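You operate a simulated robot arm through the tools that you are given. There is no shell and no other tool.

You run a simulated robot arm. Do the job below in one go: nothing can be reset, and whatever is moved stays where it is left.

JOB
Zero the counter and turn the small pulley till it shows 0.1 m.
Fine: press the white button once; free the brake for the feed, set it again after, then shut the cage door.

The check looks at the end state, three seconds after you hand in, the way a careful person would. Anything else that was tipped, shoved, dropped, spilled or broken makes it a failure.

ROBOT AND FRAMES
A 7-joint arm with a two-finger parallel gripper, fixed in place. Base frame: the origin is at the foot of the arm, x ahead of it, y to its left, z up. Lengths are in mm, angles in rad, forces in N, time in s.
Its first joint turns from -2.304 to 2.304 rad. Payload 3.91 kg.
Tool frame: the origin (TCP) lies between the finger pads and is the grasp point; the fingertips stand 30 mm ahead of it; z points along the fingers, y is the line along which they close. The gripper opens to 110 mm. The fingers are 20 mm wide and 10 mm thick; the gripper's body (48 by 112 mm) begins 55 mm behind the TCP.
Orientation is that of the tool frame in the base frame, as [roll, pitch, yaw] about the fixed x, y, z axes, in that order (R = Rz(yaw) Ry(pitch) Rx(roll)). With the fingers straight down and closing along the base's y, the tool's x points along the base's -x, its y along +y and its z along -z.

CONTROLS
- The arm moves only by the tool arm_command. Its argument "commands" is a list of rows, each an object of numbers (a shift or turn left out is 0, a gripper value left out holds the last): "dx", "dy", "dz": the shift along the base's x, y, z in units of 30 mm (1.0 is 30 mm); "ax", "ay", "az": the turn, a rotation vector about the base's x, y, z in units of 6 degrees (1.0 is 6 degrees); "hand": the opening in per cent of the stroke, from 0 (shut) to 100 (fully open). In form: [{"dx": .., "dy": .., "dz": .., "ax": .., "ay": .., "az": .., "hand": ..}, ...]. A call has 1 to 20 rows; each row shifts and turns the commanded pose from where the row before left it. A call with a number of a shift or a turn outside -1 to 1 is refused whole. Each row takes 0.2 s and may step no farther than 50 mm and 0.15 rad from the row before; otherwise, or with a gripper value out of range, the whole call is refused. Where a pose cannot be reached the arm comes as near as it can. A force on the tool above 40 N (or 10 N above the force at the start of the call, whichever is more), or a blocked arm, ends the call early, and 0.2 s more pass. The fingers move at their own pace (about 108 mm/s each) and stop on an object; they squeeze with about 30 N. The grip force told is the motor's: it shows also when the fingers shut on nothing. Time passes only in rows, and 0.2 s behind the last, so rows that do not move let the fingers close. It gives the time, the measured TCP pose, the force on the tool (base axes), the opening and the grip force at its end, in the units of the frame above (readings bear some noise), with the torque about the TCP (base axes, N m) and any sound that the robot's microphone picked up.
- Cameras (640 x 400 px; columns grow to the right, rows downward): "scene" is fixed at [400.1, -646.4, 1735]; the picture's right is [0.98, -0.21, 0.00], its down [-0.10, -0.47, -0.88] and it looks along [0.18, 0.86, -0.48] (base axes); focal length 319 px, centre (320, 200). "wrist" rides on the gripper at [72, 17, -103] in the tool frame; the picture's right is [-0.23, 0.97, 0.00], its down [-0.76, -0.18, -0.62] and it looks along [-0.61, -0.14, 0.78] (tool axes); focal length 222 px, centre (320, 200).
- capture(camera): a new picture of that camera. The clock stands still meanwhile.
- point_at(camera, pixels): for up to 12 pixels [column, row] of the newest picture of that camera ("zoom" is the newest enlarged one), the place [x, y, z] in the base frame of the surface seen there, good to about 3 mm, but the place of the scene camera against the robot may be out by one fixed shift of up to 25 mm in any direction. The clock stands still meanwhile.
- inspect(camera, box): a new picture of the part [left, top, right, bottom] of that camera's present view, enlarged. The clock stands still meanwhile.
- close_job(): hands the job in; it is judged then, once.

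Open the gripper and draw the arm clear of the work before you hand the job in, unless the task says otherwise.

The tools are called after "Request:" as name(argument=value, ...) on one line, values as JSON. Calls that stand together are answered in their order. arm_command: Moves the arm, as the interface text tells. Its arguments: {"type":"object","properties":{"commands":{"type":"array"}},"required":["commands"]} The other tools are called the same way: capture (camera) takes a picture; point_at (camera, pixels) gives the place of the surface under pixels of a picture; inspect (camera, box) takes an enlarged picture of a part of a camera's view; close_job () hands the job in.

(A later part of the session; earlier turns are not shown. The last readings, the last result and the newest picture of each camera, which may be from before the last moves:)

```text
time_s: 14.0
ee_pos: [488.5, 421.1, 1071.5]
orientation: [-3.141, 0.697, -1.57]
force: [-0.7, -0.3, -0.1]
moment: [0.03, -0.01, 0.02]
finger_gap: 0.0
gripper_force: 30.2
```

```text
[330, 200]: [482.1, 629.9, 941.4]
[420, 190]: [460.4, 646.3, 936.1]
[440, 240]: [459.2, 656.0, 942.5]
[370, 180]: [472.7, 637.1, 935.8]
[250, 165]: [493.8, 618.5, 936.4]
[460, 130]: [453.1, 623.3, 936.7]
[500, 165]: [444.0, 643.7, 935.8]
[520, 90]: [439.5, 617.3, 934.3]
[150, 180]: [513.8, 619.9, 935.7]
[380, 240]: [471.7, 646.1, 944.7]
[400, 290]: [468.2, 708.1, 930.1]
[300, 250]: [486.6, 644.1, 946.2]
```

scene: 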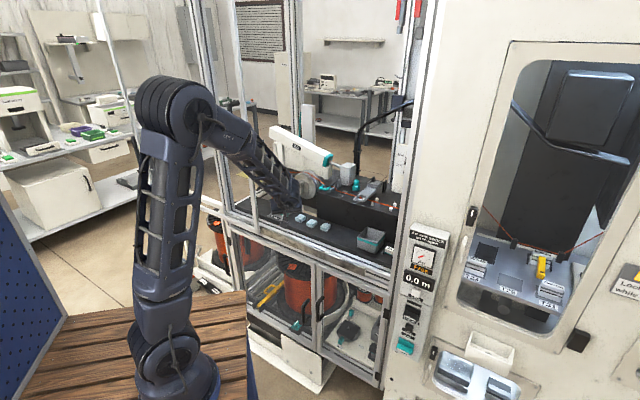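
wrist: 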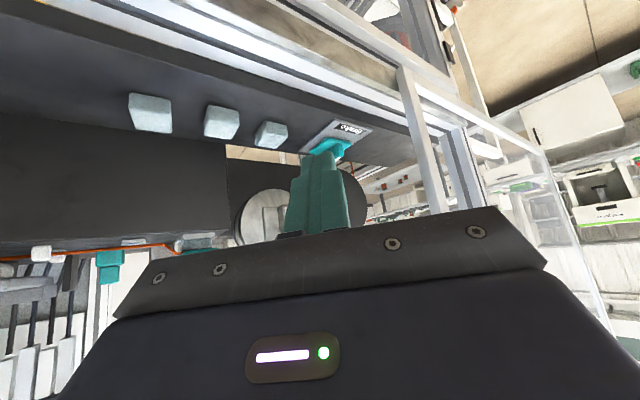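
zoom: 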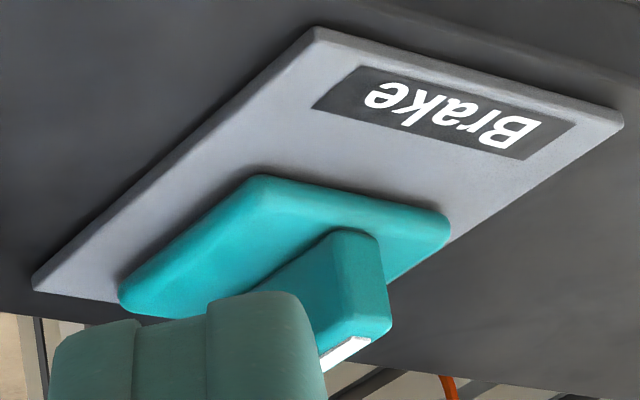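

The blade's top is z≈966, axis at about (489.5,653.5), aligned with the cage normal. Since the stile at u≈-150 leaves little room for the hand, I measure the stile's edges precisely, to see whether the door can be slid a little wider first.

Request:
point_at(camera="wrist", pixels=[[408, 130], [420, 130], [430, 140], [402, 70], [412, 100], [440, 200], [425, 200], [460, 150], [480, 150], [520, 140], [550, 180], [470, 110]])

Request:
inspect(camera="wrist", box=[380, 40, 500, 220])

```text
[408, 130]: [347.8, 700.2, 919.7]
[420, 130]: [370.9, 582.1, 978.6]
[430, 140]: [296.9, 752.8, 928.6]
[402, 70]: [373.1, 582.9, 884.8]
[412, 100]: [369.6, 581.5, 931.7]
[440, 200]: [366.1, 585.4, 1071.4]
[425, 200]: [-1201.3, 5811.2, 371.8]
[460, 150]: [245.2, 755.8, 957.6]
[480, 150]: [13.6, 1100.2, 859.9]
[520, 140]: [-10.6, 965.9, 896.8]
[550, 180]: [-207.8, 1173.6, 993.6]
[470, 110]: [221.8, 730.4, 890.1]
```

```text
2.22 times, centred on (440, 130) of wrist
```

zoom: 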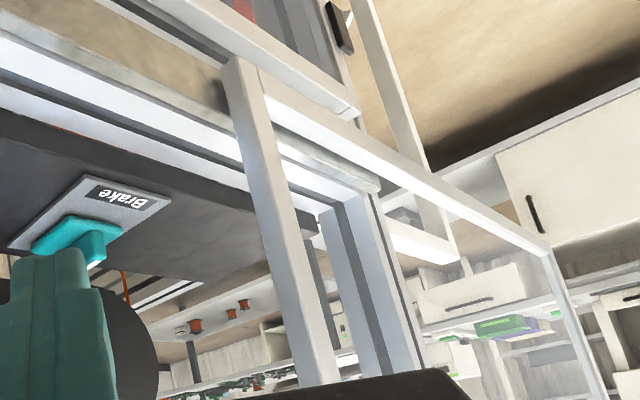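

The stile's right face is at u≈-147 (about (372,582)). I move the closed fingertips to its right side, about 10 mm off.

Request:
arm_command(commands=[{"dx": -0.534, "dy": 0.715}, {"dx": -0.534, "dy": 0.715}, {"dx": -0.534, "dy": 0.715}, {"dx": -0.534, "dy": 0.715}, {"dx": -0.534, "dy": 0.715}, {"dx": -0.534, "dy": 0.715}, {}])

Request:
capture(camera="scene")

Request:
capture(camera="wrist")

```text
time_s: 15.6
ee_pos: [388.8, 548.3, 1071.9]
orientation: [3.141, 0.697, -1.571]
force: [-0.2, -0.4, 0.2]
moment: [0.0, 0.01, 0.03]
finger_gap: 0.0
gripper_force: 30.0
```

```text
taken
```

scene: 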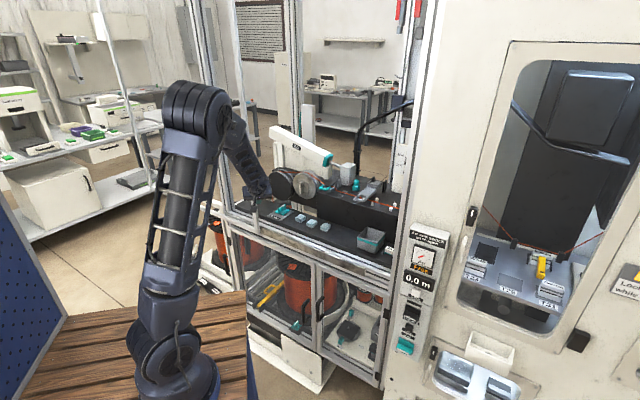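

```text
taken
```

wrist: 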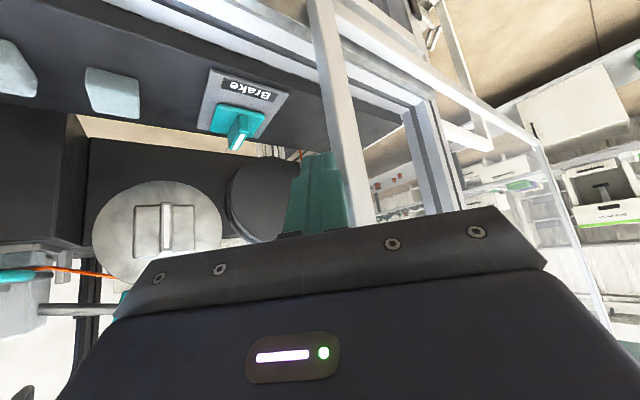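

Fingertips sit just right of the stile (at wrist (330,160)). I push gently toward -u in 5 mm steps to see whether the door slides wider.

Request:
arm_command(commands=[{"dx": -0.118, "dy": 0.118}, {"dx": -0.118, "dy": 0.118}, {"dx": -0.118, "dy": 0.118}, {"dx": -0.118, "dy": 0.118}, {"dx": -0.118, "dy": 0.118}])

Request:
capture(camera="wrist")

Request:
capture(camera="scene")

```text
time_s: 16.8
ee_pos: [372.5, 567.7, 1069.5]
orientation: [3.142, 0.696, -1.57]
force: [0.0, -1.3, -0.2]
moment: [-0.02, 0.02, 0.03]
finger_gap: 0.0
gripper_force: 29.8
```

```text
taken
```

wrist: 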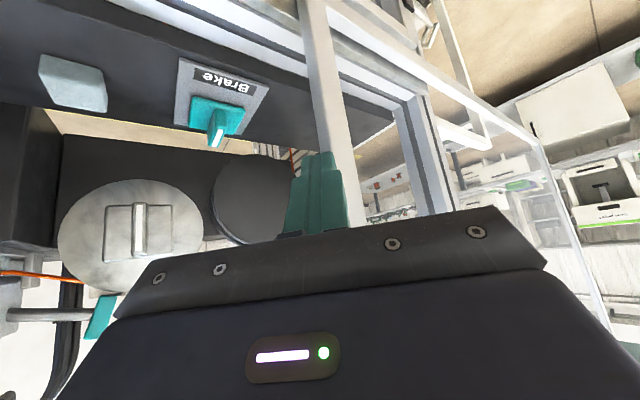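

```text
taken
```

scene: 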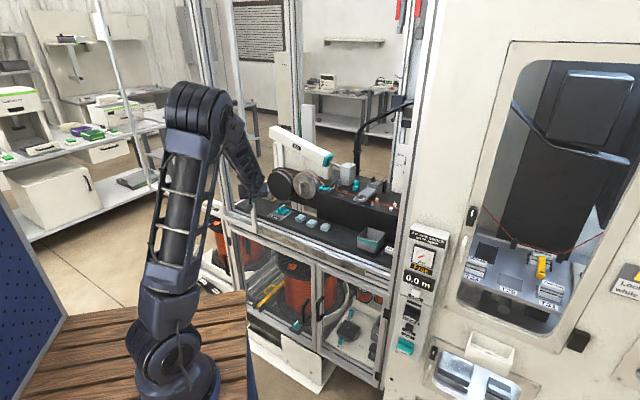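

Force is only ~1 N though the tip should already have pressed the stile. I check where the stile is now.

Request:
inspect(camera="wrist", box=[270, 80, 400, 240])

Request:
point_at(camera="wrist", pixels=[[312, 50], [318, 80], [322, 110], [345, 120], [340, 170], [355, 190], [348, 150], [330, 60], [325, 140], [318, 170], [350, 215], [335, 100]])

```text
2.50 times, centred on (335, 160) of wrist
```

zoom: 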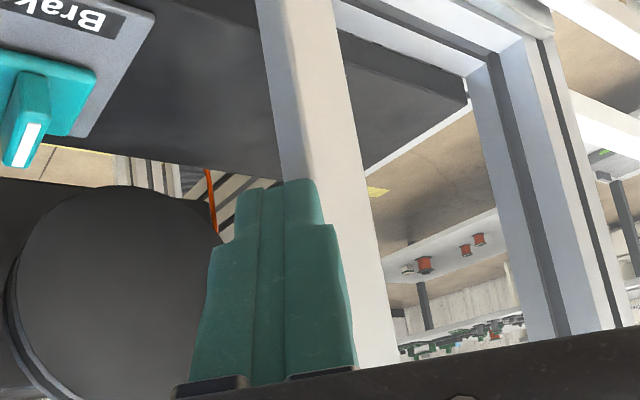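

```text
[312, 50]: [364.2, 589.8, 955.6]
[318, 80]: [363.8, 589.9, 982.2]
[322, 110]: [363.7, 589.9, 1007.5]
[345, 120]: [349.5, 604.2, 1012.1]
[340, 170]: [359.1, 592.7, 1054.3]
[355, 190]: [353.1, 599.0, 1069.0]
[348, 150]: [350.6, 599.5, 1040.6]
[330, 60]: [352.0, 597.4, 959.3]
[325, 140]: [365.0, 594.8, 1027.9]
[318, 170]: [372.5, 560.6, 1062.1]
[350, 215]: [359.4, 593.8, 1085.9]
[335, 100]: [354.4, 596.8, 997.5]
```

The stile has moved ~11 mm left (now (364,590)) at almost no force, so the door slides wider freely. I engage the tip a bit deeper and push on 120 mm.

Request:
arm_command(commands=[{"dx": 0.33, "dy": 0.23}, {"dx": -0.236, "dy": 0.236}, {"dx": -0.236, "dy": 0.236}, {"dx": -0.236, "dy": 0.236}, {"dx": -0.236, "dy": 0.236}, {"dx": -0.236, "dy": 0.236}, {"dx": -0.236, "dy": 0.236}, {"dx": -0.236, "dy": 0.236}, {"dx": -0.236, "dy": 0.236}, {"dx": -0.236, "dy": 0.236}, {"dx": -0.236, "dy": 0.236}, {"dx": -0.236, "dy": 0.236}, {"dx": -0.236, "dy": 0.236}])

Request:
capture(camera="wrist")

Request:
capture(camera="scene")

```text
time_s: 17.2
ee_pos: [372.6, 568.7, 1068.8]
orientation: [3.137, 0.69, -1.565]
force: [-0.5, 0.3, 0.2]
moment: [0.03, -0.01, -0.01]
finger_gap: 0.0
gripper_force: 29.9
stopped in row 1: the force on the tool passed its limit at 58 N (the readings are from after the stop); the commanded pose is now the measured one
```

```text
taken
```

wrist: 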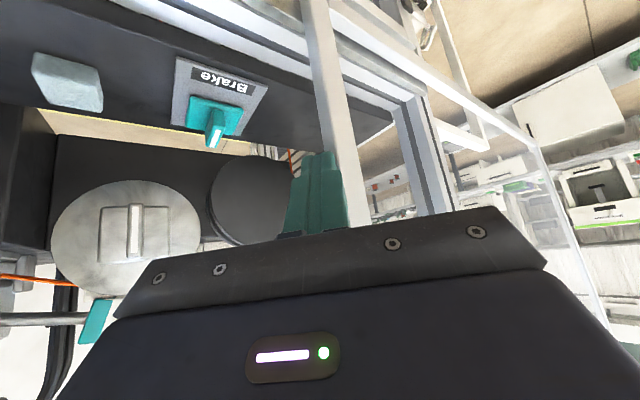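

```text
taken
```

scene: 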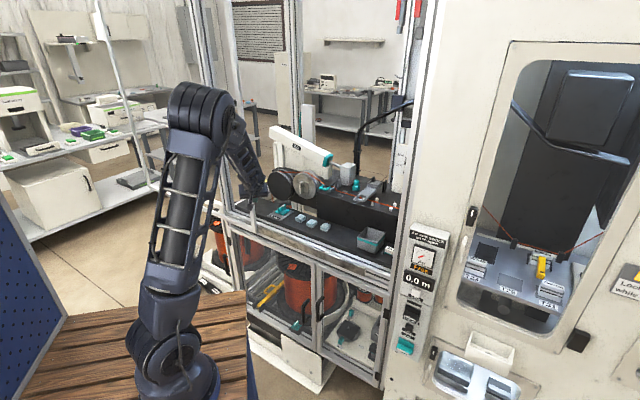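

Moving inward pressed the finger onto the stile's front edge (58 N stop). I back off to the right first, then go deeper, then push left in small steps.

Request:
arm_command(commands=[{"dx": 0.2, "dy": -0.4}, {"dx": 0.35, "dy": -0.15}, {"dx": 0.35, "dy": 0.35}, {"dx": 0.2, "dy": 0.2}, {}])

Request:
inspect(camera="wrist", box=[270, 80, 400, 240])

```text
time_s: 18.4
ee_pos: [407.2, 569.5, 1069.5]
orientation: [3.137, 0.689, -1.564]
force: [-1.0, 0.5, -1.2]
moment: [0.03, 0.0, 0.05]
finger_gap: 0.1
gripper_force: 30.2
```

```text
2.50 times, centred on (335, 160) of wrist
```

zoom: 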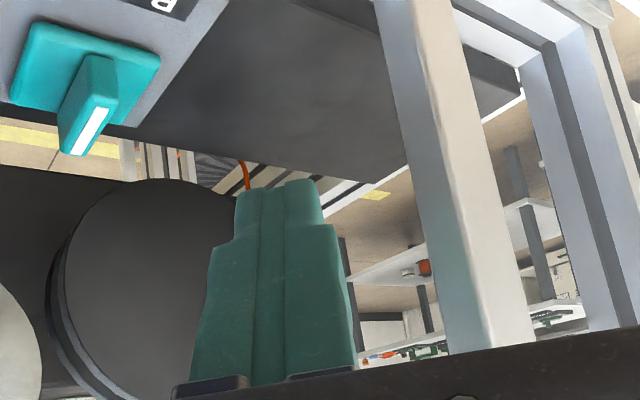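

Now the tip is clear of the stile's edge and deeper. I push left again in 8 mm steps.

Request:
arm_command(commands=[{"dx": -0.19, "dy": 0.19}, {"dx": -0.19, "dy": 0.19}, {"dx": -0.12, "dy": 0.12}, {"dx": -0.12, "dy": 0.12}, {"dx": -0.12, "dy": 0.12}, {"dx": -0.12, "dy": 0.12}, {"dx": -0.12, "dy": 0.12}, {"dx": -0.12, "dy": 0.12}])

Request:
inspect(camera="wrist", box=[270, 80, 400, 240])

Request:
point_at(camera="zoom", pixels=[[300, 40], [330, 120], [350, 100], [380, 200], [320, 160], [290, 20]])

```text
time_s: 20.2
ee_pos: [372.8, 602.8, 1070.2]
orientation: [3.137, 0.69, -1.565]
force: [2.5, 0.2, -0.1]
moment: [0.01, 0.04, 0.03]
finger_gap: 0.2
gripper_force: 29.3
```

```text
2.50 times, centred on (335, 160) of wrist
```

zoom: 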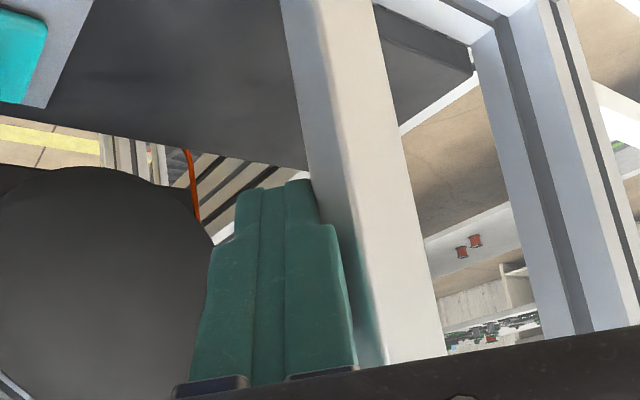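

```text
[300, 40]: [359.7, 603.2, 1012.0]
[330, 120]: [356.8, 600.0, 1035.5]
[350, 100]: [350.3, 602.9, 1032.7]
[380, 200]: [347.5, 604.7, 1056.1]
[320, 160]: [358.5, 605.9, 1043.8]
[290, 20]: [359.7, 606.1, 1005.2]
```

The stile has moved on to about (358,604) with ~2.5 N. I keep pushing left about 130 mm.

Request:
arm_command(commands=[{"dx": -0.236, "dy": 0.236}, {"dx": -0.236, "dy": 0.236}, {"dx": -0.236, "dy": 0.236}, {"dx": -0.236, "dy": 0.236}, {"dx": -0.236, "dy": 0.236}, {"dx": -0.236, "dy": 0.236}, {"dx": -0.236, "dy": 0.236}, {"dx": -0.236, "dy": 0.236}, {"dx": -0.236, "dy": 0.236}, {"dx": -0.236, "dy": 0.236}, {"dx": -0.236, "dy": 0.236}, {"dx": -0.236, "dy": 0.236}, {"dx": -0.236, "dy": 0.236}])

Request:
capture(camera="wrist")

Request:
capture(camera="scene")

```text
time_s: 20.8
ee_pos: [363.2, 615.3, 1070.4]
orientation: [3.138, 0.692, -1.574]
force: [6.5, -13.0, 2.1]
moment: [0.99, 0.55, 0.23]
finger_gap: 0.0
gripper_force: 30.0
stopped in row 3: the force on the tool passed its limit at 47 N (the readings are from after the stop); the commanded pose is now the measured one
```

```text
taken
```

wrist: 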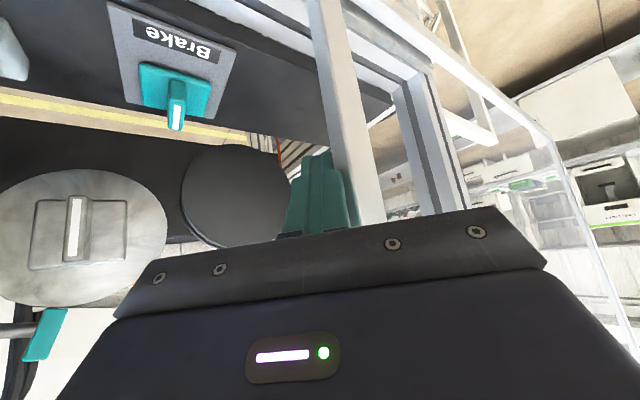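

```text
taken
```

scene: 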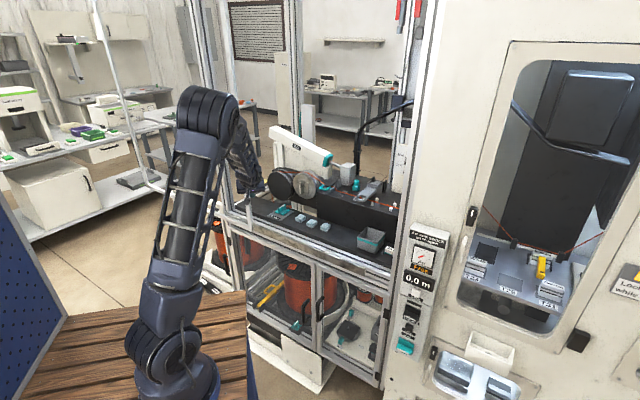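

The push met a stop (47 N), after reading 13 N. I check the stile's place now and whether it is the door's end or a collision of mine.

Request:
inspect(camera="wrist", box=[270, 60, 420, 240])

Request:
point_at(camera="wrist", pixels=[[325, 60], [330, 90], [335, 120], [350, 130], [360, 180], [340, 100], [540, 150], [560, 200], [410, 130], [470, 90]])

Request:
inspect(camera="scene", box=[140, 60, 320, 240])

```text
2.22 times, centred on (345, 150) of wrist
```

zoom: 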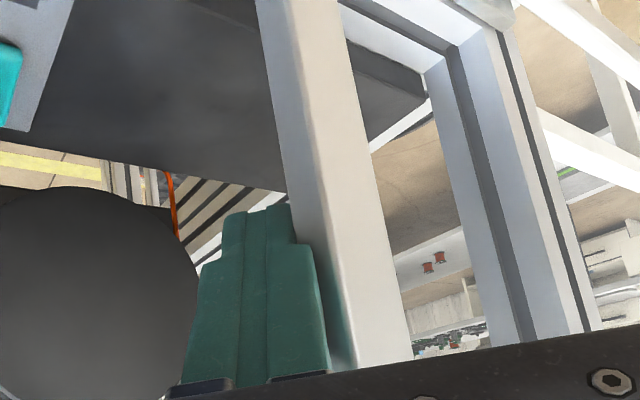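

```text
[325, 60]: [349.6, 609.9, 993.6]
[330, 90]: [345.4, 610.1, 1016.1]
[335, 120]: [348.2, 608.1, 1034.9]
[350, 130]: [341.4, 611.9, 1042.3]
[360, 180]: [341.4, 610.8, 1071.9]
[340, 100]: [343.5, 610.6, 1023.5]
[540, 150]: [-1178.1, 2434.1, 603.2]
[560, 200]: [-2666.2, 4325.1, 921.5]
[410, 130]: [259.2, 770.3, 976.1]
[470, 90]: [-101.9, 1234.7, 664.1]
```

```text
2.22 times, centred on (230, 150) of scene
```

zoom: 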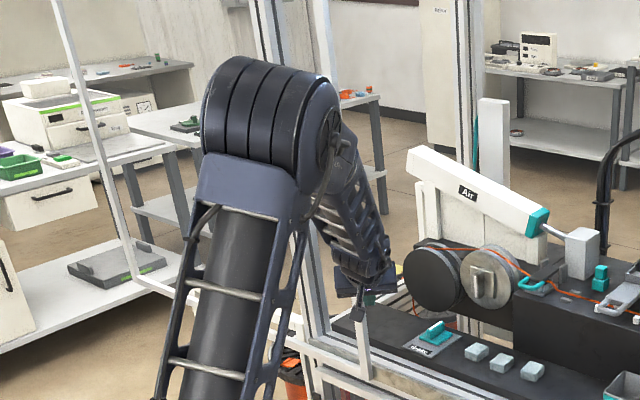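

The stile's right face is now at u≈-184 (36 mm further), likely the door's end stop. I check the big pulley's front face and size for hand clearance before going over the brake.

Request:
point_at(camera="wrist", pixels=[[235, 195], [200, 170], [270, 170], [220, 230], [235, 150], [185, 200], [80, 180], [100, 240], [76, 215], [180, 110], [155, 85], [205, 95]])

Request:
inspect(camera="wrist", box=[0, 0, 300, 260])

```text
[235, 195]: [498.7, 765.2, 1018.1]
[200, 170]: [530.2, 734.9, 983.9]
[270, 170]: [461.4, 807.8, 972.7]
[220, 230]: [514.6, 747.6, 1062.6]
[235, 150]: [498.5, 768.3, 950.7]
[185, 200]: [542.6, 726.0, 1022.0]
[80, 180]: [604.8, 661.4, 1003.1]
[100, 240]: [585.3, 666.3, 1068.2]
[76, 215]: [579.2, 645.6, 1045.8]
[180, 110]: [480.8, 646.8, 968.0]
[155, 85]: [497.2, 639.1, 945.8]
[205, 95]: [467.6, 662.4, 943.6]
```

```text
1.54 times, centred on (150, 130) of wrist
```

zoom: 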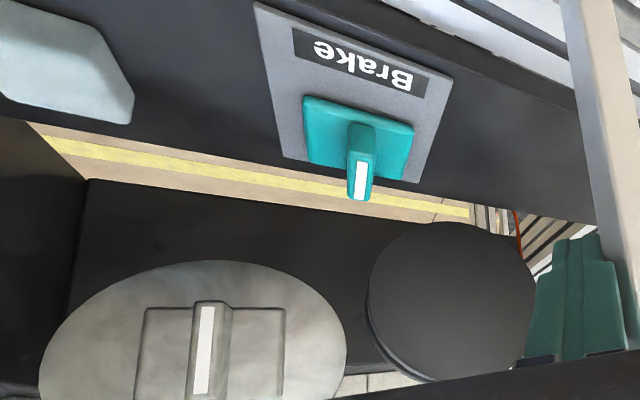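

Both pulleys' faces lie at n≈200, so a vertical hand at n≈113 over the brake clears them. I withdraw from the stile and turn the tool vertical with the fingers closing across the blade.

Request:
arm_command(commands=[{"dx": 0.707, "dy": -0.707}, {"dx": 0.707, "dy": -0.707}, {"dx": -0.153, "dy": -0.61, "dz": 0.45}, {"dx": -0.153, "dy": -0.61, "dz": 0.45}, {"dx": -0.153, "dy": -0.61, "dz": 0.45, "ax": -0.952}, {"dx": -0.153, "dy": -0.61, "dz": 0.45, "ax": -0.952}, {"dx": -0.153, "dy": -0.61, "dz": 0.45, "ax": -0.952}, {"dx": -0.153, "dy": -0.61, "dz": 0.45, "ax": -0.952}, {"ax": -0.952}, {"ax": -0.952}, {"ax": -0.952}, {"az": -0.9375}, {"az": -0.9375}, {"az": -0.9375}, {"az": -0.9375}, {"az": -0.9375}, {"az": -0.9375}, {"az": -0.9375}, {"az": -0.9375}])

Request:
capture(camera="scene")

Request:
capture(camera="wrist")

```text
time_s: 24.8
ee_pos: [377.4, 463.6, 1151.3]
orientation: [3.14, -0.007, -2.357]
force: [-0.4, 0.5, -0.3]
moment: [-0.01, 0.02, 0.0]
finger_gap: 0.1
gripper_force: 30.1
```

```text
taken
```

scene: 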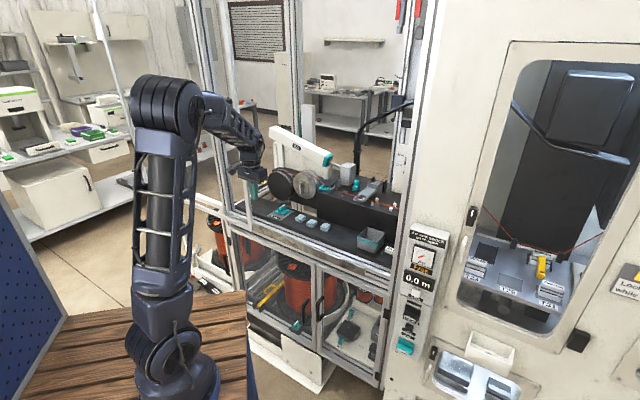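

```text
taken
```

wrist: 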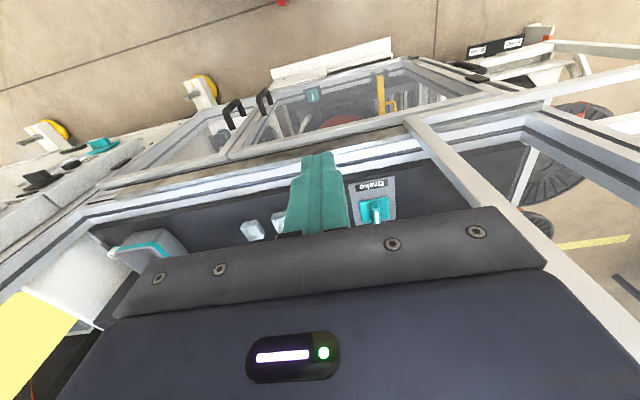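

The tool is vertical, door stile well to the left. I enter the cage at u≈-70 above the shelf with the fingers opened to about 40 mm.

Request:
arm_command(commands=[{"dx": 0.6, "dy": 0.656, "dz": -0.38, "hand": 36}, {"dx": 0.6, "dy": 0.656, "dz": -0.38}, {"dx": 0.6, "dy": 0.656, "dz": -0.38}, {"dx": 0.6, "dy": 0.656, "dz": -0.38}, {"dx": 0.6, "dy": 0.656, "dz": -0.38}, {"dx": 0.6, "dy": 0.656, "dz": -0.38}, {"dx": 0.6, "dy": 0.656, "dz": -0.38}, {"dx": 0.6, "dy": 0.656, "dz": -0.38}, {}])

Request:
capture(camera="scene")

Request:
capture(camera="wrist")

```text
time_s: 26.8
ee_pos: [524.4, 621.9, 1058.8]
orientation: [3.141, -0.007, -2.356]
force: [0.7, -0.6, 0.4]
moment: [0.01, 0.01, 0.02]
finger_gap: 39.5
gripper_force: 0.1
```

```text
taken
```

scene: 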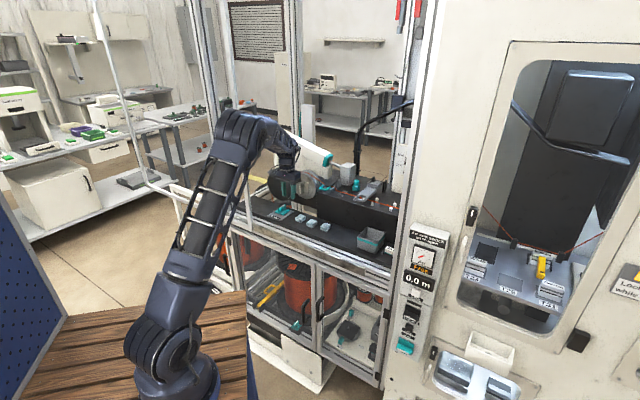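

```text
taken
```

wrist: 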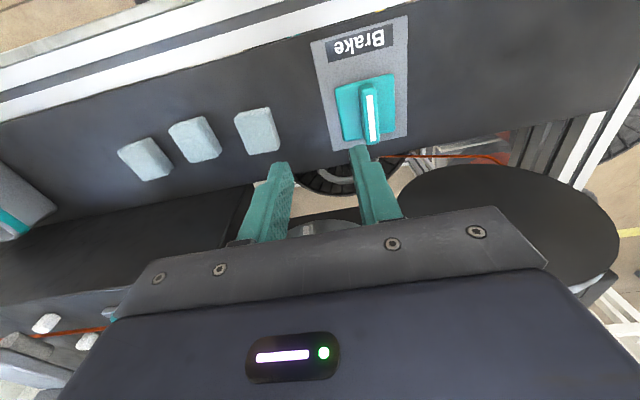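

Now the brake knob is clear at wrist (371,112). I read its blade and base corners precisely and check clearance of the arm from the door in the scene.

Request:
inspect(camera="wrist", box=[300, 10, 420, 160])

Request:
point_at(camera="wrist", pixels=[[368, 88], [372, 112], [375, 140], [366, 85], [340, 85], [394, 76], [343, 135], [362, 140], [372, 143], [381, 143], [360, 88], [376, 86]])

Request:
inspect(camera="scene", box=[190, 80, 340, 240])

```text
2.67 times, centred on (360, 85) of wrist
```

zoom: 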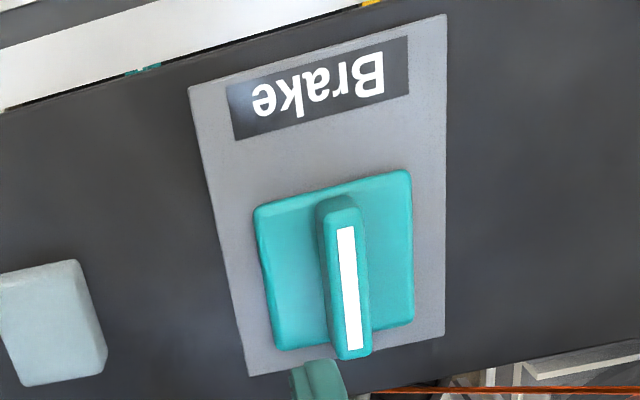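

```text
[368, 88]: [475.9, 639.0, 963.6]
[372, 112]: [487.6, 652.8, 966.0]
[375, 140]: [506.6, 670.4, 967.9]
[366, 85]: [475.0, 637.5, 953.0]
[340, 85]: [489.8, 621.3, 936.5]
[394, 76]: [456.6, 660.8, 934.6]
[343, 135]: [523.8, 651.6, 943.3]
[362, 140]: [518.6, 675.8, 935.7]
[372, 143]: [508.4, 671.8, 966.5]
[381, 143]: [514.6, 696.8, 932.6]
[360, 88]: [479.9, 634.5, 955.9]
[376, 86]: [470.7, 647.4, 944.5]
```

```text
2.50 times, centred on (265, 160) of scene
```

zoom: 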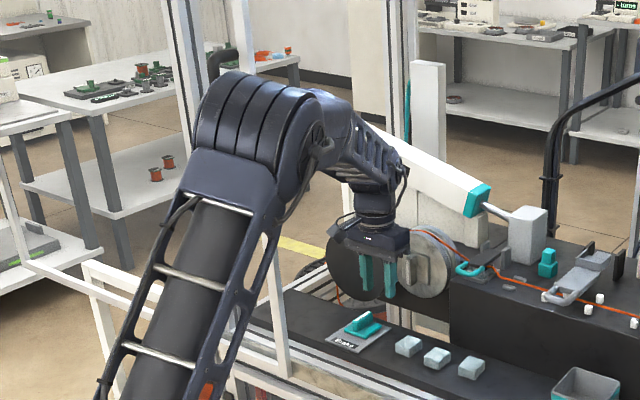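

The blade runs from (475,638) to (508,671), centre (491.5,655), top z≈966, about 13 mm thick. I shift over it and descend so the tips end at z≈950 on both sides of the blade.

Request:
arm_command(commands=[{"dx": -0.55, "dy": 0.55}, {"dx": -0.55, "dy": 0.55}, {}, {"dz": -0.6}, {"dz": -0.6}, {"dz": -0.6}, {"dz": -0.5}, {}])

Request:
capture(camera="wrist")

Request:
inspect(camera="scene", box=[190, 80, 340, 240])

```text
time_s: 28.6
ee_pos: [489.0, 653.0, 990.5]
orientation: [3.139, -0.007, -2.358]
force: [0.2, 0.3, 0.2]
moment: [0.02, 0.0, 0.03]
finger_gap: 39.9
gripper_force: 0.1
```

```text
taken
```

wrist: 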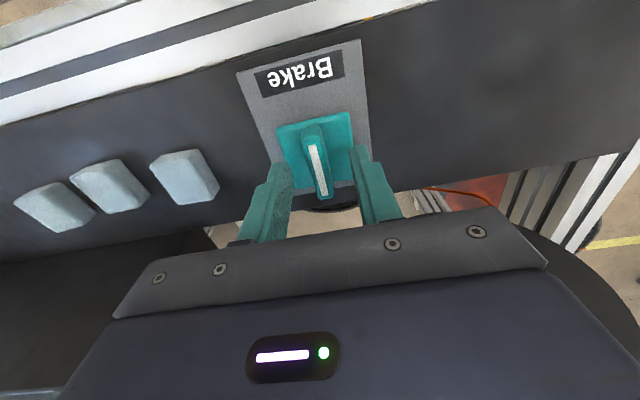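

```text
2.50 times, centred on (265, 160) of scene
```

zoom: 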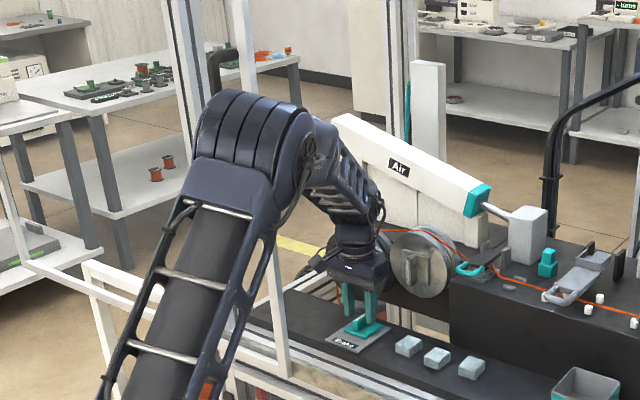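

The fingers straddle the blade nicely. I descend 10 mm more and close on it.

Request:
arm_command(commands=[{"dx": 0.08, "dy": 0.07, "dz": -0.35}, {}, {"hand": 0}, {"hand": 0}, {"hand": 0}])

Request:
capture(camera="wrist")

```text
time_s: 29.8
ee_pos: [492.6, 655.3, 980.7]
orientation: [3.139, -0.005, -2.359]
force: [5.1, -7.7, -1.4]
moment: [-0.27, -0.17, -0.02]
finger_gap: 13.1
gripper_force: 44.8
```

```text
taken
```

wrist: 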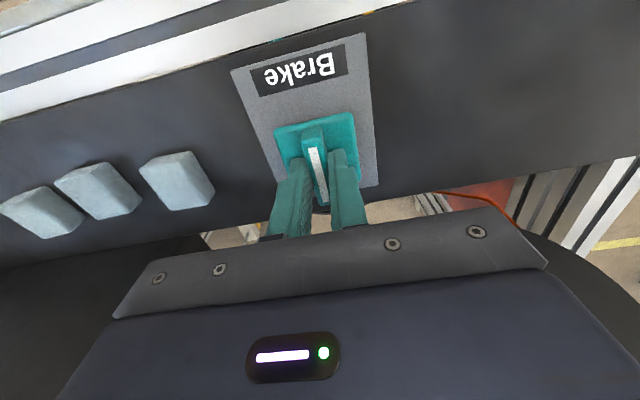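

Gripping the blade (13.1 mm) with ~9 N sideways load, so I nudge 1 mm to +u and try a small +3° turn to feel the torque.

Request:
arm_command(commands=[{"dx": 0.025, "dy": -0.025}, {"az": 0.5}, {}])

```text
time_s: 30.6
ee_pos: [492.9, 655.6, 979.5]
orientation: [3.14, -0.009, -2.306]
force: [6.3, -18.2, -1.2]
moment: [-1.04, 0.1, -1.16]
finger_gap: 13.2
gripper_force: 44.9
```

Turning +3° met a −1.16 N·m reaction (stiff). I go back and try the other direction by the same amount.

Request:
arm_command(commands=[{"az": -0.5}, {}, {"az": -0.5}, {}])

Request:
capture(camera="wrist")

```text
time_s: 31.6
ee_pos: [491.8, 654.6, 980.7]
orientation: [3.14, -0.007, -2.41]
force: [10.4, -21.8, -10.2]
moment: [0.28, -1.26, 0.04]
finger_gap: 13.0
gripper_force: 45.0
```

```text
taken
```

wrist: 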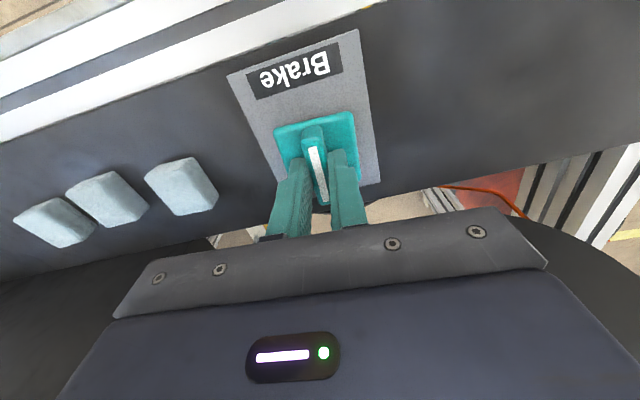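

In the −az direction the torque is nearly zero, so it may turn that way; but there is ~24 N sideways load. I nudge 1.5 mm toward +u to see if the load falls.

Request:
arm_command(commands=[{"dx": 0.035, "dy": -0.035}, {}])

Request:
inspect(camera="wrist", box=[220, 20, 400, 220])

```text
time_s: 32.2
ee_pos: [493.0, 654.9, 979.9]
orientation: [3.136, -0.007, -2.408]
force: [4.7, -5.7, -14.6]
moment: [-0.4, -0.01, 0.04]
finger_gap: 13.1
gripper_force: 45.2
```

```text
2.00 times, centred on (310, 120) of wrist
```

zoom: 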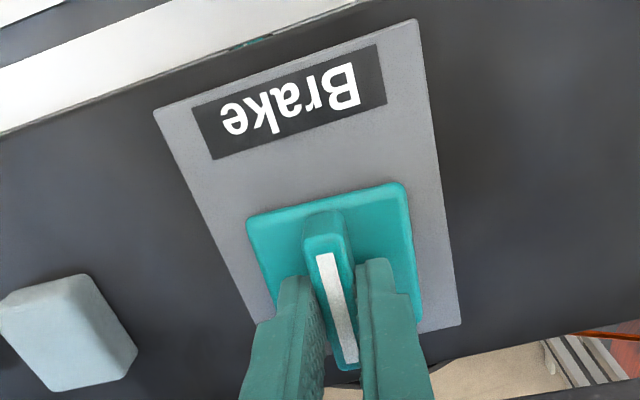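

Side load fell. I measure the base's edge versus the plate's edge to see whether the knob has turned with the −3° step.

Request:
point_at(camera="zoom", pixels=[[258, 222], [398, 192], [175, 112], [408, 30], [330, 262], [347, 345], [412, 310], [450, 300], [440, 200], [404, 240]])

```text
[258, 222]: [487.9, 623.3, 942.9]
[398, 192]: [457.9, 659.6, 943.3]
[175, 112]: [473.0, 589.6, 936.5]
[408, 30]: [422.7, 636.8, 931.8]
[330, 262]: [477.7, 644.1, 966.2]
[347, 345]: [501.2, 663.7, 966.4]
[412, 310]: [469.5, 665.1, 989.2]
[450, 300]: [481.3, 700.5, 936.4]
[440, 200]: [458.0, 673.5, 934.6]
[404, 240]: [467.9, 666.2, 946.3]
```

The blade now reads ≈ −4° from its former direction: the knob follows −az turns. I turn a further −24° in steps and watch torque and sound.

Request:
arm_command(commands=[{"az": -0.8}, {"az": -0.8}, {"az": -0.8}, {"az": -0.8}, {"az": -0.8}, {}])

Request:
capture(camera="wrist")

```text
time_s: 33.6
ee_pos: [493.0, 656.3, 979.9]
orientation: [3.141, -0.007, -2.828]
force: [3.8, 7.9, -15.6]
moment: [0.06, -0.28, 0.01]
finger_gap: 12.8
gripper_force: 44.7
```

```text
taken
```

wrist: 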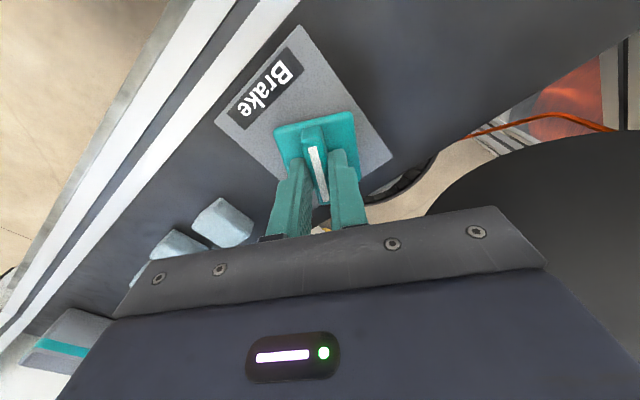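

The knob turns with the gripper at near-zero torque; it is rotated 27° now. I continue in steps toward 90°, watching for a click or an end stop.

Request:
arm_command(commands=[{"az": -0.8}, {"az": -0.8}, {"az": -0.8}, {"az": -0.8}, {"az": -0.8}, {"az": -0.8}, {}])

Request:
inspect(camera="scene", box=[190, 80, 340, 240])

```text
time_s: 35.2
ee_pos: [492.7, 655.5, 979.7]
orientation: [3.141, -0.007, 2.951]
force: [-11.4, 0.3, -15.2]
moment: [0.04, 0.98, -0.04]
finger_gap: 13.3
gripper_force: 44.7
```

```text
2.50 times, centred on (265, 160) of scene
```

zoom: 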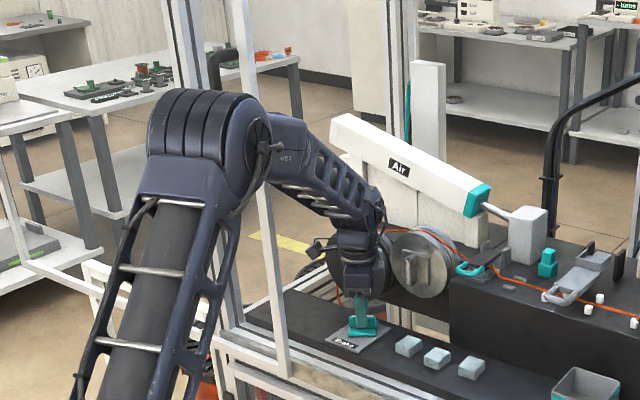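

The knob has turned 56°, but the elbow is swinging left near the door stile. I measure the forearm's distance from the stile before continuing.

Request:
point_at(camera="zoom", pixels=[[265, 230], [250, 130], [260, 180], [300, 140], [310, 180], [285, 185], [340, 200], [262, 140], [230, 130], [278, 320], [330, 210], [250, 60]])

Request:
inspect(camera="scene", box=[230, 110, 300, 190])

Request:
capture(camera="wrist")

```text
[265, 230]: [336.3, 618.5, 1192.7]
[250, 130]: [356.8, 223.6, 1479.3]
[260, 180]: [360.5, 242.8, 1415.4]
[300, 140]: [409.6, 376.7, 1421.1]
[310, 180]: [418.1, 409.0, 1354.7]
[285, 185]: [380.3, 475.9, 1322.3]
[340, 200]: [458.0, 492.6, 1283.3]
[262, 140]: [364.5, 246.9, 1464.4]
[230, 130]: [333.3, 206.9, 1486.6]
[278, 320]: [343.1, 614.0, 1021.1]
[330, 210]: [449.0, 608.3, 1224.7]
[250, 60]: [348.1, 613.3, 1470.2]
```

```text
5.00 times, centred on (265, 150) of scene
```

zoom: 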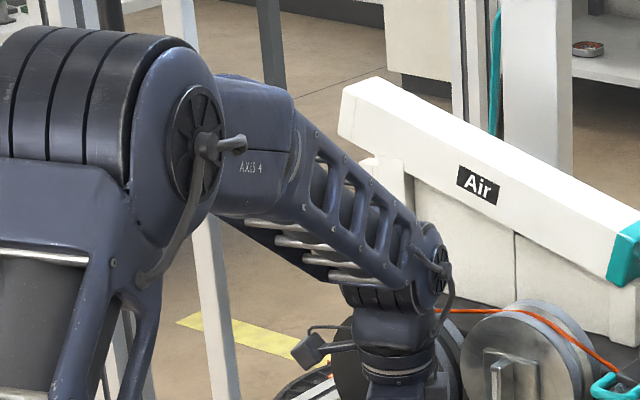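

```text
taken
```

wrist: 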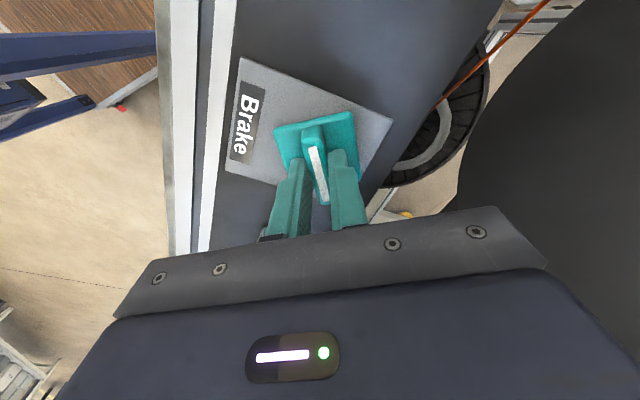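

The forearm stays ≥90 mm clear of the stile. I relieve the side load slightly and continue turning toward 90°.

Request:
arm_command(commands=[{"dx": -0.025, "az": -0.8}, {"az": -0.8}, {"az": -0.8}, {"az": -0.8}, {}])

Request:
capture(camera="wrist")

```text
time_s: 36.4
ee_pos: [491.8, 656.5, 980.0]
orientation: [3.141, -0.006, 2.616]
force: [-4.1, 10.1, -23.6]
moment: [0.2, 0.15, -0.01]
finger_gap: 13.1
gripper_force: 45.0
```

```text
taken
```

wrist: 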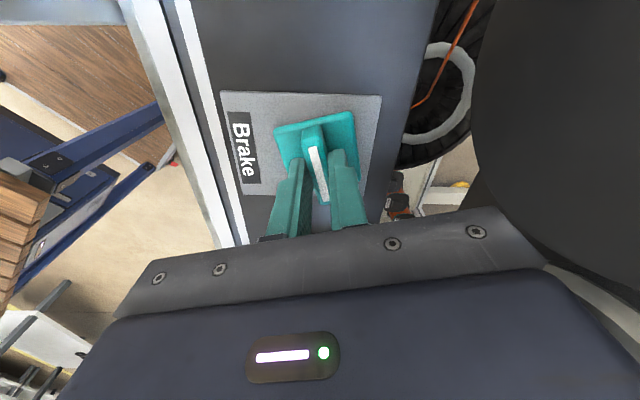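

Rotated 75° with no resisting torque. I relieve the load a bit and turn the last ~15° in small steps.

Request:
arm_command(commands=[{"dz": -0.04, "dy": 0.02, "az": -0.6}, {"az": -0.6}, {"az": -0.6}, {"az": -0.5}, {}])

Request:
capture(camera="wrist")

```text
time_s: 37.6
ee_pos: [492.5, 656.9, 981.2]
orientation: [3.139, -0.006, 2.377]
force: [3.7, 4.4, 2.8]
moment: [-0.81, -0.59, -0.01]
finger_gap: 12.9
gripper_force: 44.9
```

```text
taken
```

wrist: 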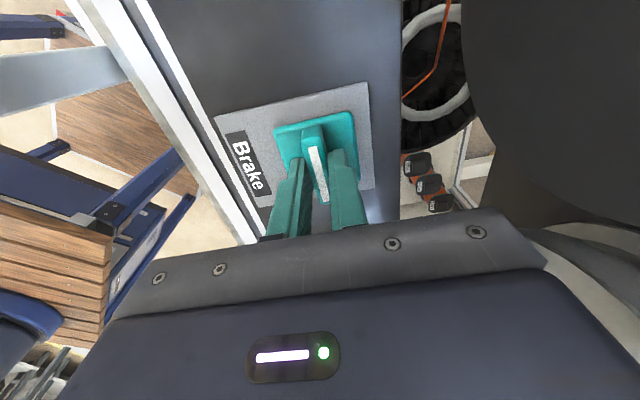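

The knob is at ~89° (blade now along the cage front) with no torque. I try 3° more to feel for an end stop.

Request:
arm_command(commands=[{"az": -0.25}, {"az": -0.25}, {}])

Request:
inspect(camera="scene", box=[180, 80, 340, 240])

```text
time_s: 38.4
ee_pos: [493.5, 656.7, 980.3]
orientation: [3.138, -0.008, 2.322]
force: [13.7, 5.1, 14.9]
moment: [-0.19, 0.09, 1.05]
finger_gap: 13.1
gripper_force: 45.2
```

```text
2.50 times, centred on (260, 160) of scene
```

zoom: 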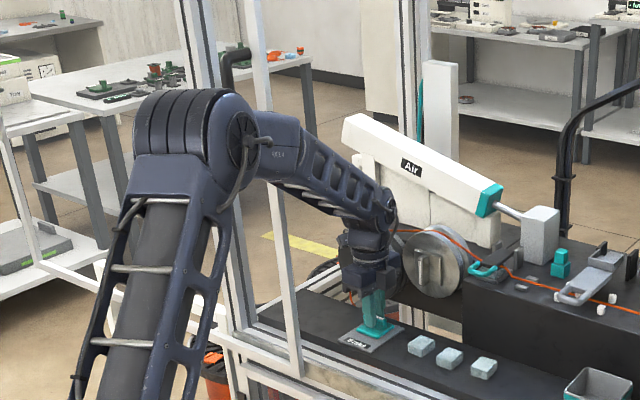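

A +1.05 N·m reaction appears just past 90°: the brake has an end stop there, as it had at 0°. It is freed now; I relax the twist, open the fingers and lift off.

Request:
arm_command(commands=[{"az": 0.4}, {}, {"hand": 40}, {"hand": 40}, {"dz": 0.5}, {"dz": 0.7}, {"dz": 0.7}, {"dz": 0.7}])

Request:
capture(camera="wrist")

Request:
capture(camera="scene")

```text
time_s: 40.2
ee_pos: [493.3, 654.5, 1057.0]
orientation: [-3.141, -0.006, 2.367]
force: [-0.2, 0.4, -0.8]
moment: [0.01, 0.02, -0.01]
finger_gap: 44.0
gripper_force: 0.1
```

```text
taken
```

wrist: 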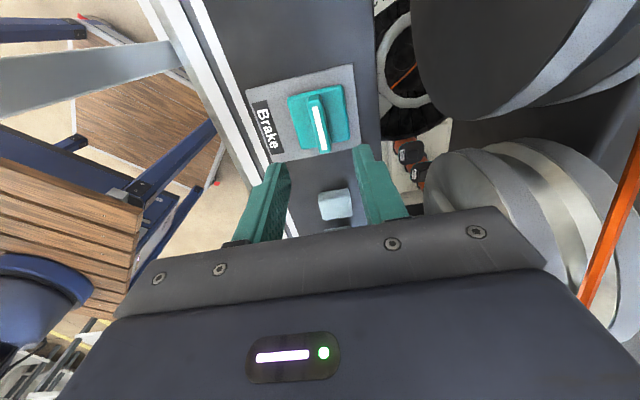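

```text
taken
```

scene: 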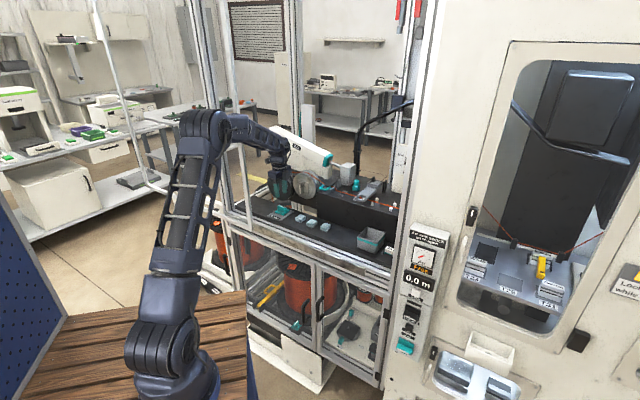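

The brake blade now lies along the front (wrist (320,120)), counter still 0.0 m. I turn the hand back inside the cage while shifting right, so the camera clears the door stile on exit.

Request:
arm_command(commands=[{"dx": 0.1, "dy": -0.1, "dz": 0.1, "az": 1}, {"dx": 0.1, "dy": -0.1, "dz": 0.1, "az": 1}, {"dx": 0.1, "dy": -0.1, "dz": 0.1, "az": 1}, {"dx": 0.1, "dy": -0.1, "dz": 0.1, "az": 1}, {"dx": 0.1, "dy": -0.1, "dz": 0.1, "az": 1}, {"dx": 0.1, "dy": -0.1, "dz": 0.1, "az": 1}, {"dx": 0.1, "dy": -0.1, "dz": 0.1, "az": 1}, {"dx": 0.1, "dy": -0.1, "dz": 0.1, "az": 1}, {"dx": 0.1, "dy": -0.1, "dz": 0.1, "az": 1}, {"dx": 0.1, "dy": -0.1, "dz": 0.1, "az": 1}, {"dx": 0.1, "dy": -0.1, "az": 1}, {"dx": 0.1, "dy": -0.1, "az": 1}, {"az": 1}, {"az": 1}, {"az": 1}])

Request:
capture(camera="scene")

Request:
capture(camera="wrist")

```text
time_s: 43.4
ee_pos: [527.4, 619.3, 1088.3]
orientation: [3.141, -0.005, -2.346]
force: [-0.2, -0.4, 0.8]
moment: [0.01, -0.02, 0.02]
finger_gap: 43.8
gripper_force: 0.0
```

```text
taken
```

scene: 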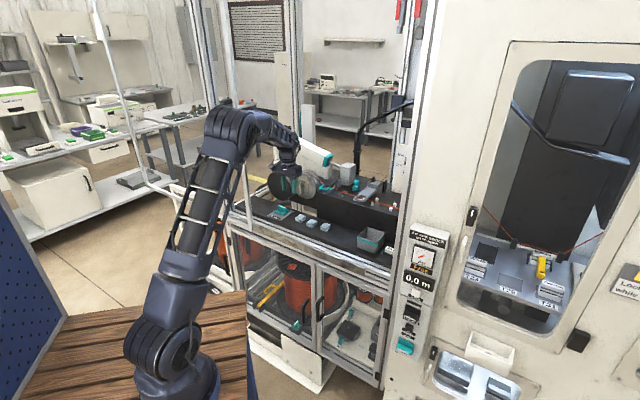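

```text
taken
```

wrist: 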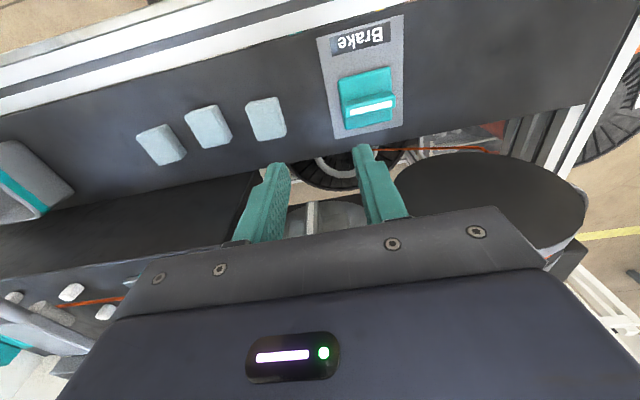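

The brake is free (blade lies crosswise at wrist (372,105)). I withdraw to the opening and pitch the tool up to horizontal, facing the pulley knob.

Request:
arm_command(commands=[{"dx": -0.6, "dy": -0.84}, {"dx": -0.6, "dy": -0.84}, {"dx": -0.6, "dy": -0.84}, {"dx": -0.6, "dy": -0.84}, {"ax": 0.707, "ay": -0.707, "dz": -0.06}, {"ax": 0.707, "ay": -0.707, "dz": -0.06}, {"ax": 0.707, "ay": -0.707, "dz": -0.06}, {"ax": 0.707, "ay": -0.707, "dz": -0.06}, {"ax": 0.707, "ay": -0.707, "dz": -0.06}, {"ax": 0.707, "ay": -0.707, "dz": -0.06}, {"ax": 0.707, "ay": -0.707, "dz": -0.06}, {"ax": 0.707, "ay": -0.707, "dz": -0.06}, {"ax": 0.707, "ay": -0.707, "dz": -0.06}, {"ax": 0.707, "ay": -0.707, "dz": -0.06}, {"ax": 0.707, "ay": -0.707, "dz": -0.06}, {"ax": 0.707, "ay": -0.707, "dz": -0.06}, {"ax": 0.707, "ay": -0.707, "dz": -0.06}, {"ax": 0.707, "ay": -0.707, "dz": -0.06}, {"ax": 0.707, "ay": -0.707, "dz": -0.06}, {}])

Request:
capture(camera="scene")

Request:
capture(camera="wrist")

```text
time_s: 47.6
ee_pos: [454.7, 518.7, 1061.1]
orientation: [-2.204, 1.557, -1.418]
force: [0.6, 0.1, -0.2]
moment: [0.0, 0.0, 0.03]
finger_gap: 44.0
gripper_force: 0.1
```

```text
taken
```

scene: 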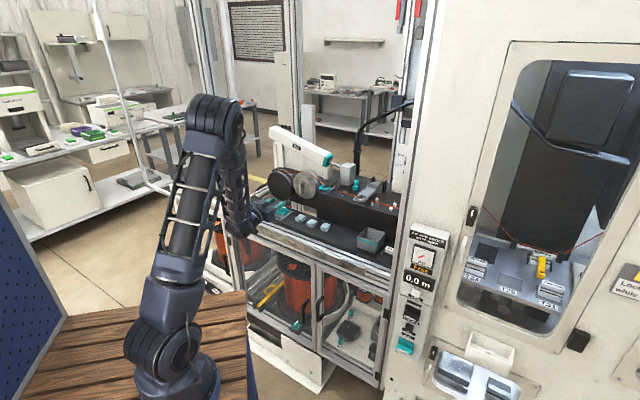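

```text
taken
```

wrist: 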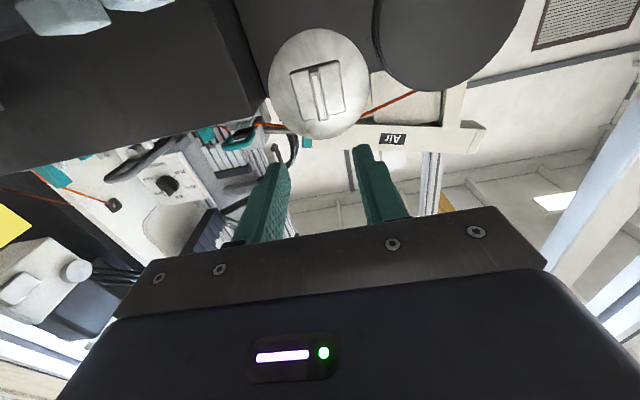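

The pulley knob is at wrist (318,88) ahead of the fingers. I read its blade's place precisely.

Request:
inspect(camera="wrist", box=[250, 20, 390, 150])

Request:
point_at(camera="zoom", pixels=[[303, 140], [333, 285], [318, 210], [255, 165], [390, 270], [350, 130], [290, 300], [230, 220], [430, 180], [340, 60], [345, 365], [308, 160]])

```text
3.08 times, centred on (320, 85) of wrist
```

zoom: 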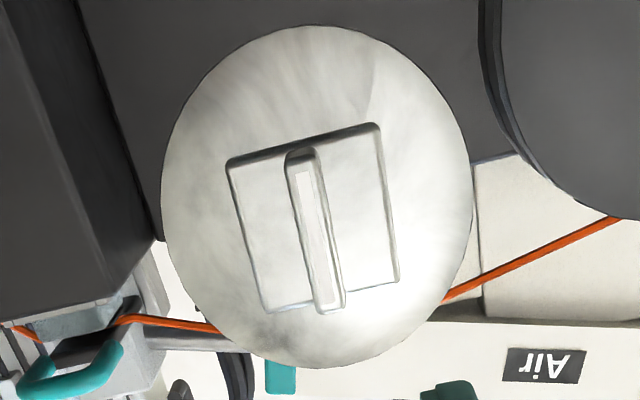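

```text
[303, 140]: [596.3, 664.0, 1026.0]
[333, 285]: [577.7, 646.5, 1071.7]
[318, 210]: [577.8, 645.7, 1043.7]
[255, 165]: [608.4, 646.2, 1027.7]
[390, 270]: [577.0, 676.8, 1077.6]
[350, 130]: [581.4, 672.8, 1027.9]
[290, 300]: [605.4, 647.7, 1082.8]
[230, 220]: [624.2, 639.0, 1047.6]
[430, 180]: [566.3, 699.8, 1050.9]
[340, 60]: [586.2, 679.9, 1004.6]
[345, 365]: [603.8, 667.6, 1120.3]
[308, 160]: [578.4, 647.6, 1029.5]
```

Blade front at n≈170, centre about u≈-47, z≈1056. I sample more points on the blade's face and pulley's rim to average out noise.

Request:
inspect(camera="wrist", box=[290, 55, 350, 125])

Request:
point_at(camera="wrist", pixels=[[315, 72], [316, 78], [318, 84], [319, 90], [320, 96], [322, 102], [324, 110], [324, 116], [270, 90], [369, 85], [316, 31], [326, 137]])

```text
5.71 times, centred on (320, 90) of wrist
```

zoom: 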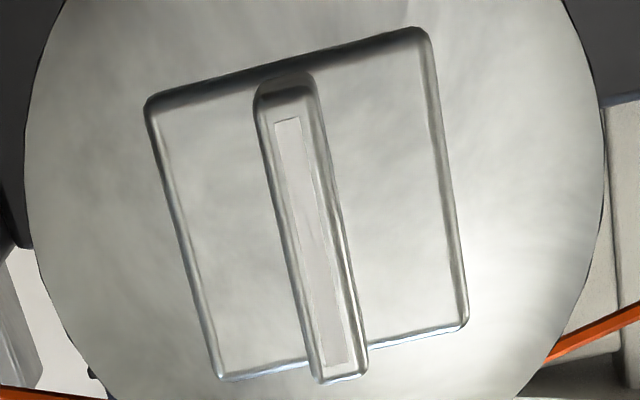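

```text
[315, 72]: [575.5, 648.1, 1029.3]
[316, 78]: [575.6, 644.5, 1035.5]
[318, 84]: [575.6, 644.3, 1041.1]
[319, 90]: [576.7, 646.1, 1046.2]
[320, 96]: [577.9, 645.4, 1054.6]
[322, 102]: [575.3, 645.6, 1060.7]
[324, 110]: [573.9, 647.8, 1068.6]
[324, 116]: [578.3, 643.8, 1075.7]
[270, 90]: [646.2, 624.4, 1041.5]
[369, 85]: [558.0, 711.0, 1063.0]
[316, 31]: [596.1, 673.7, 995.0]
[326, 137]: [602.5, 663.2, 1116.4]
```

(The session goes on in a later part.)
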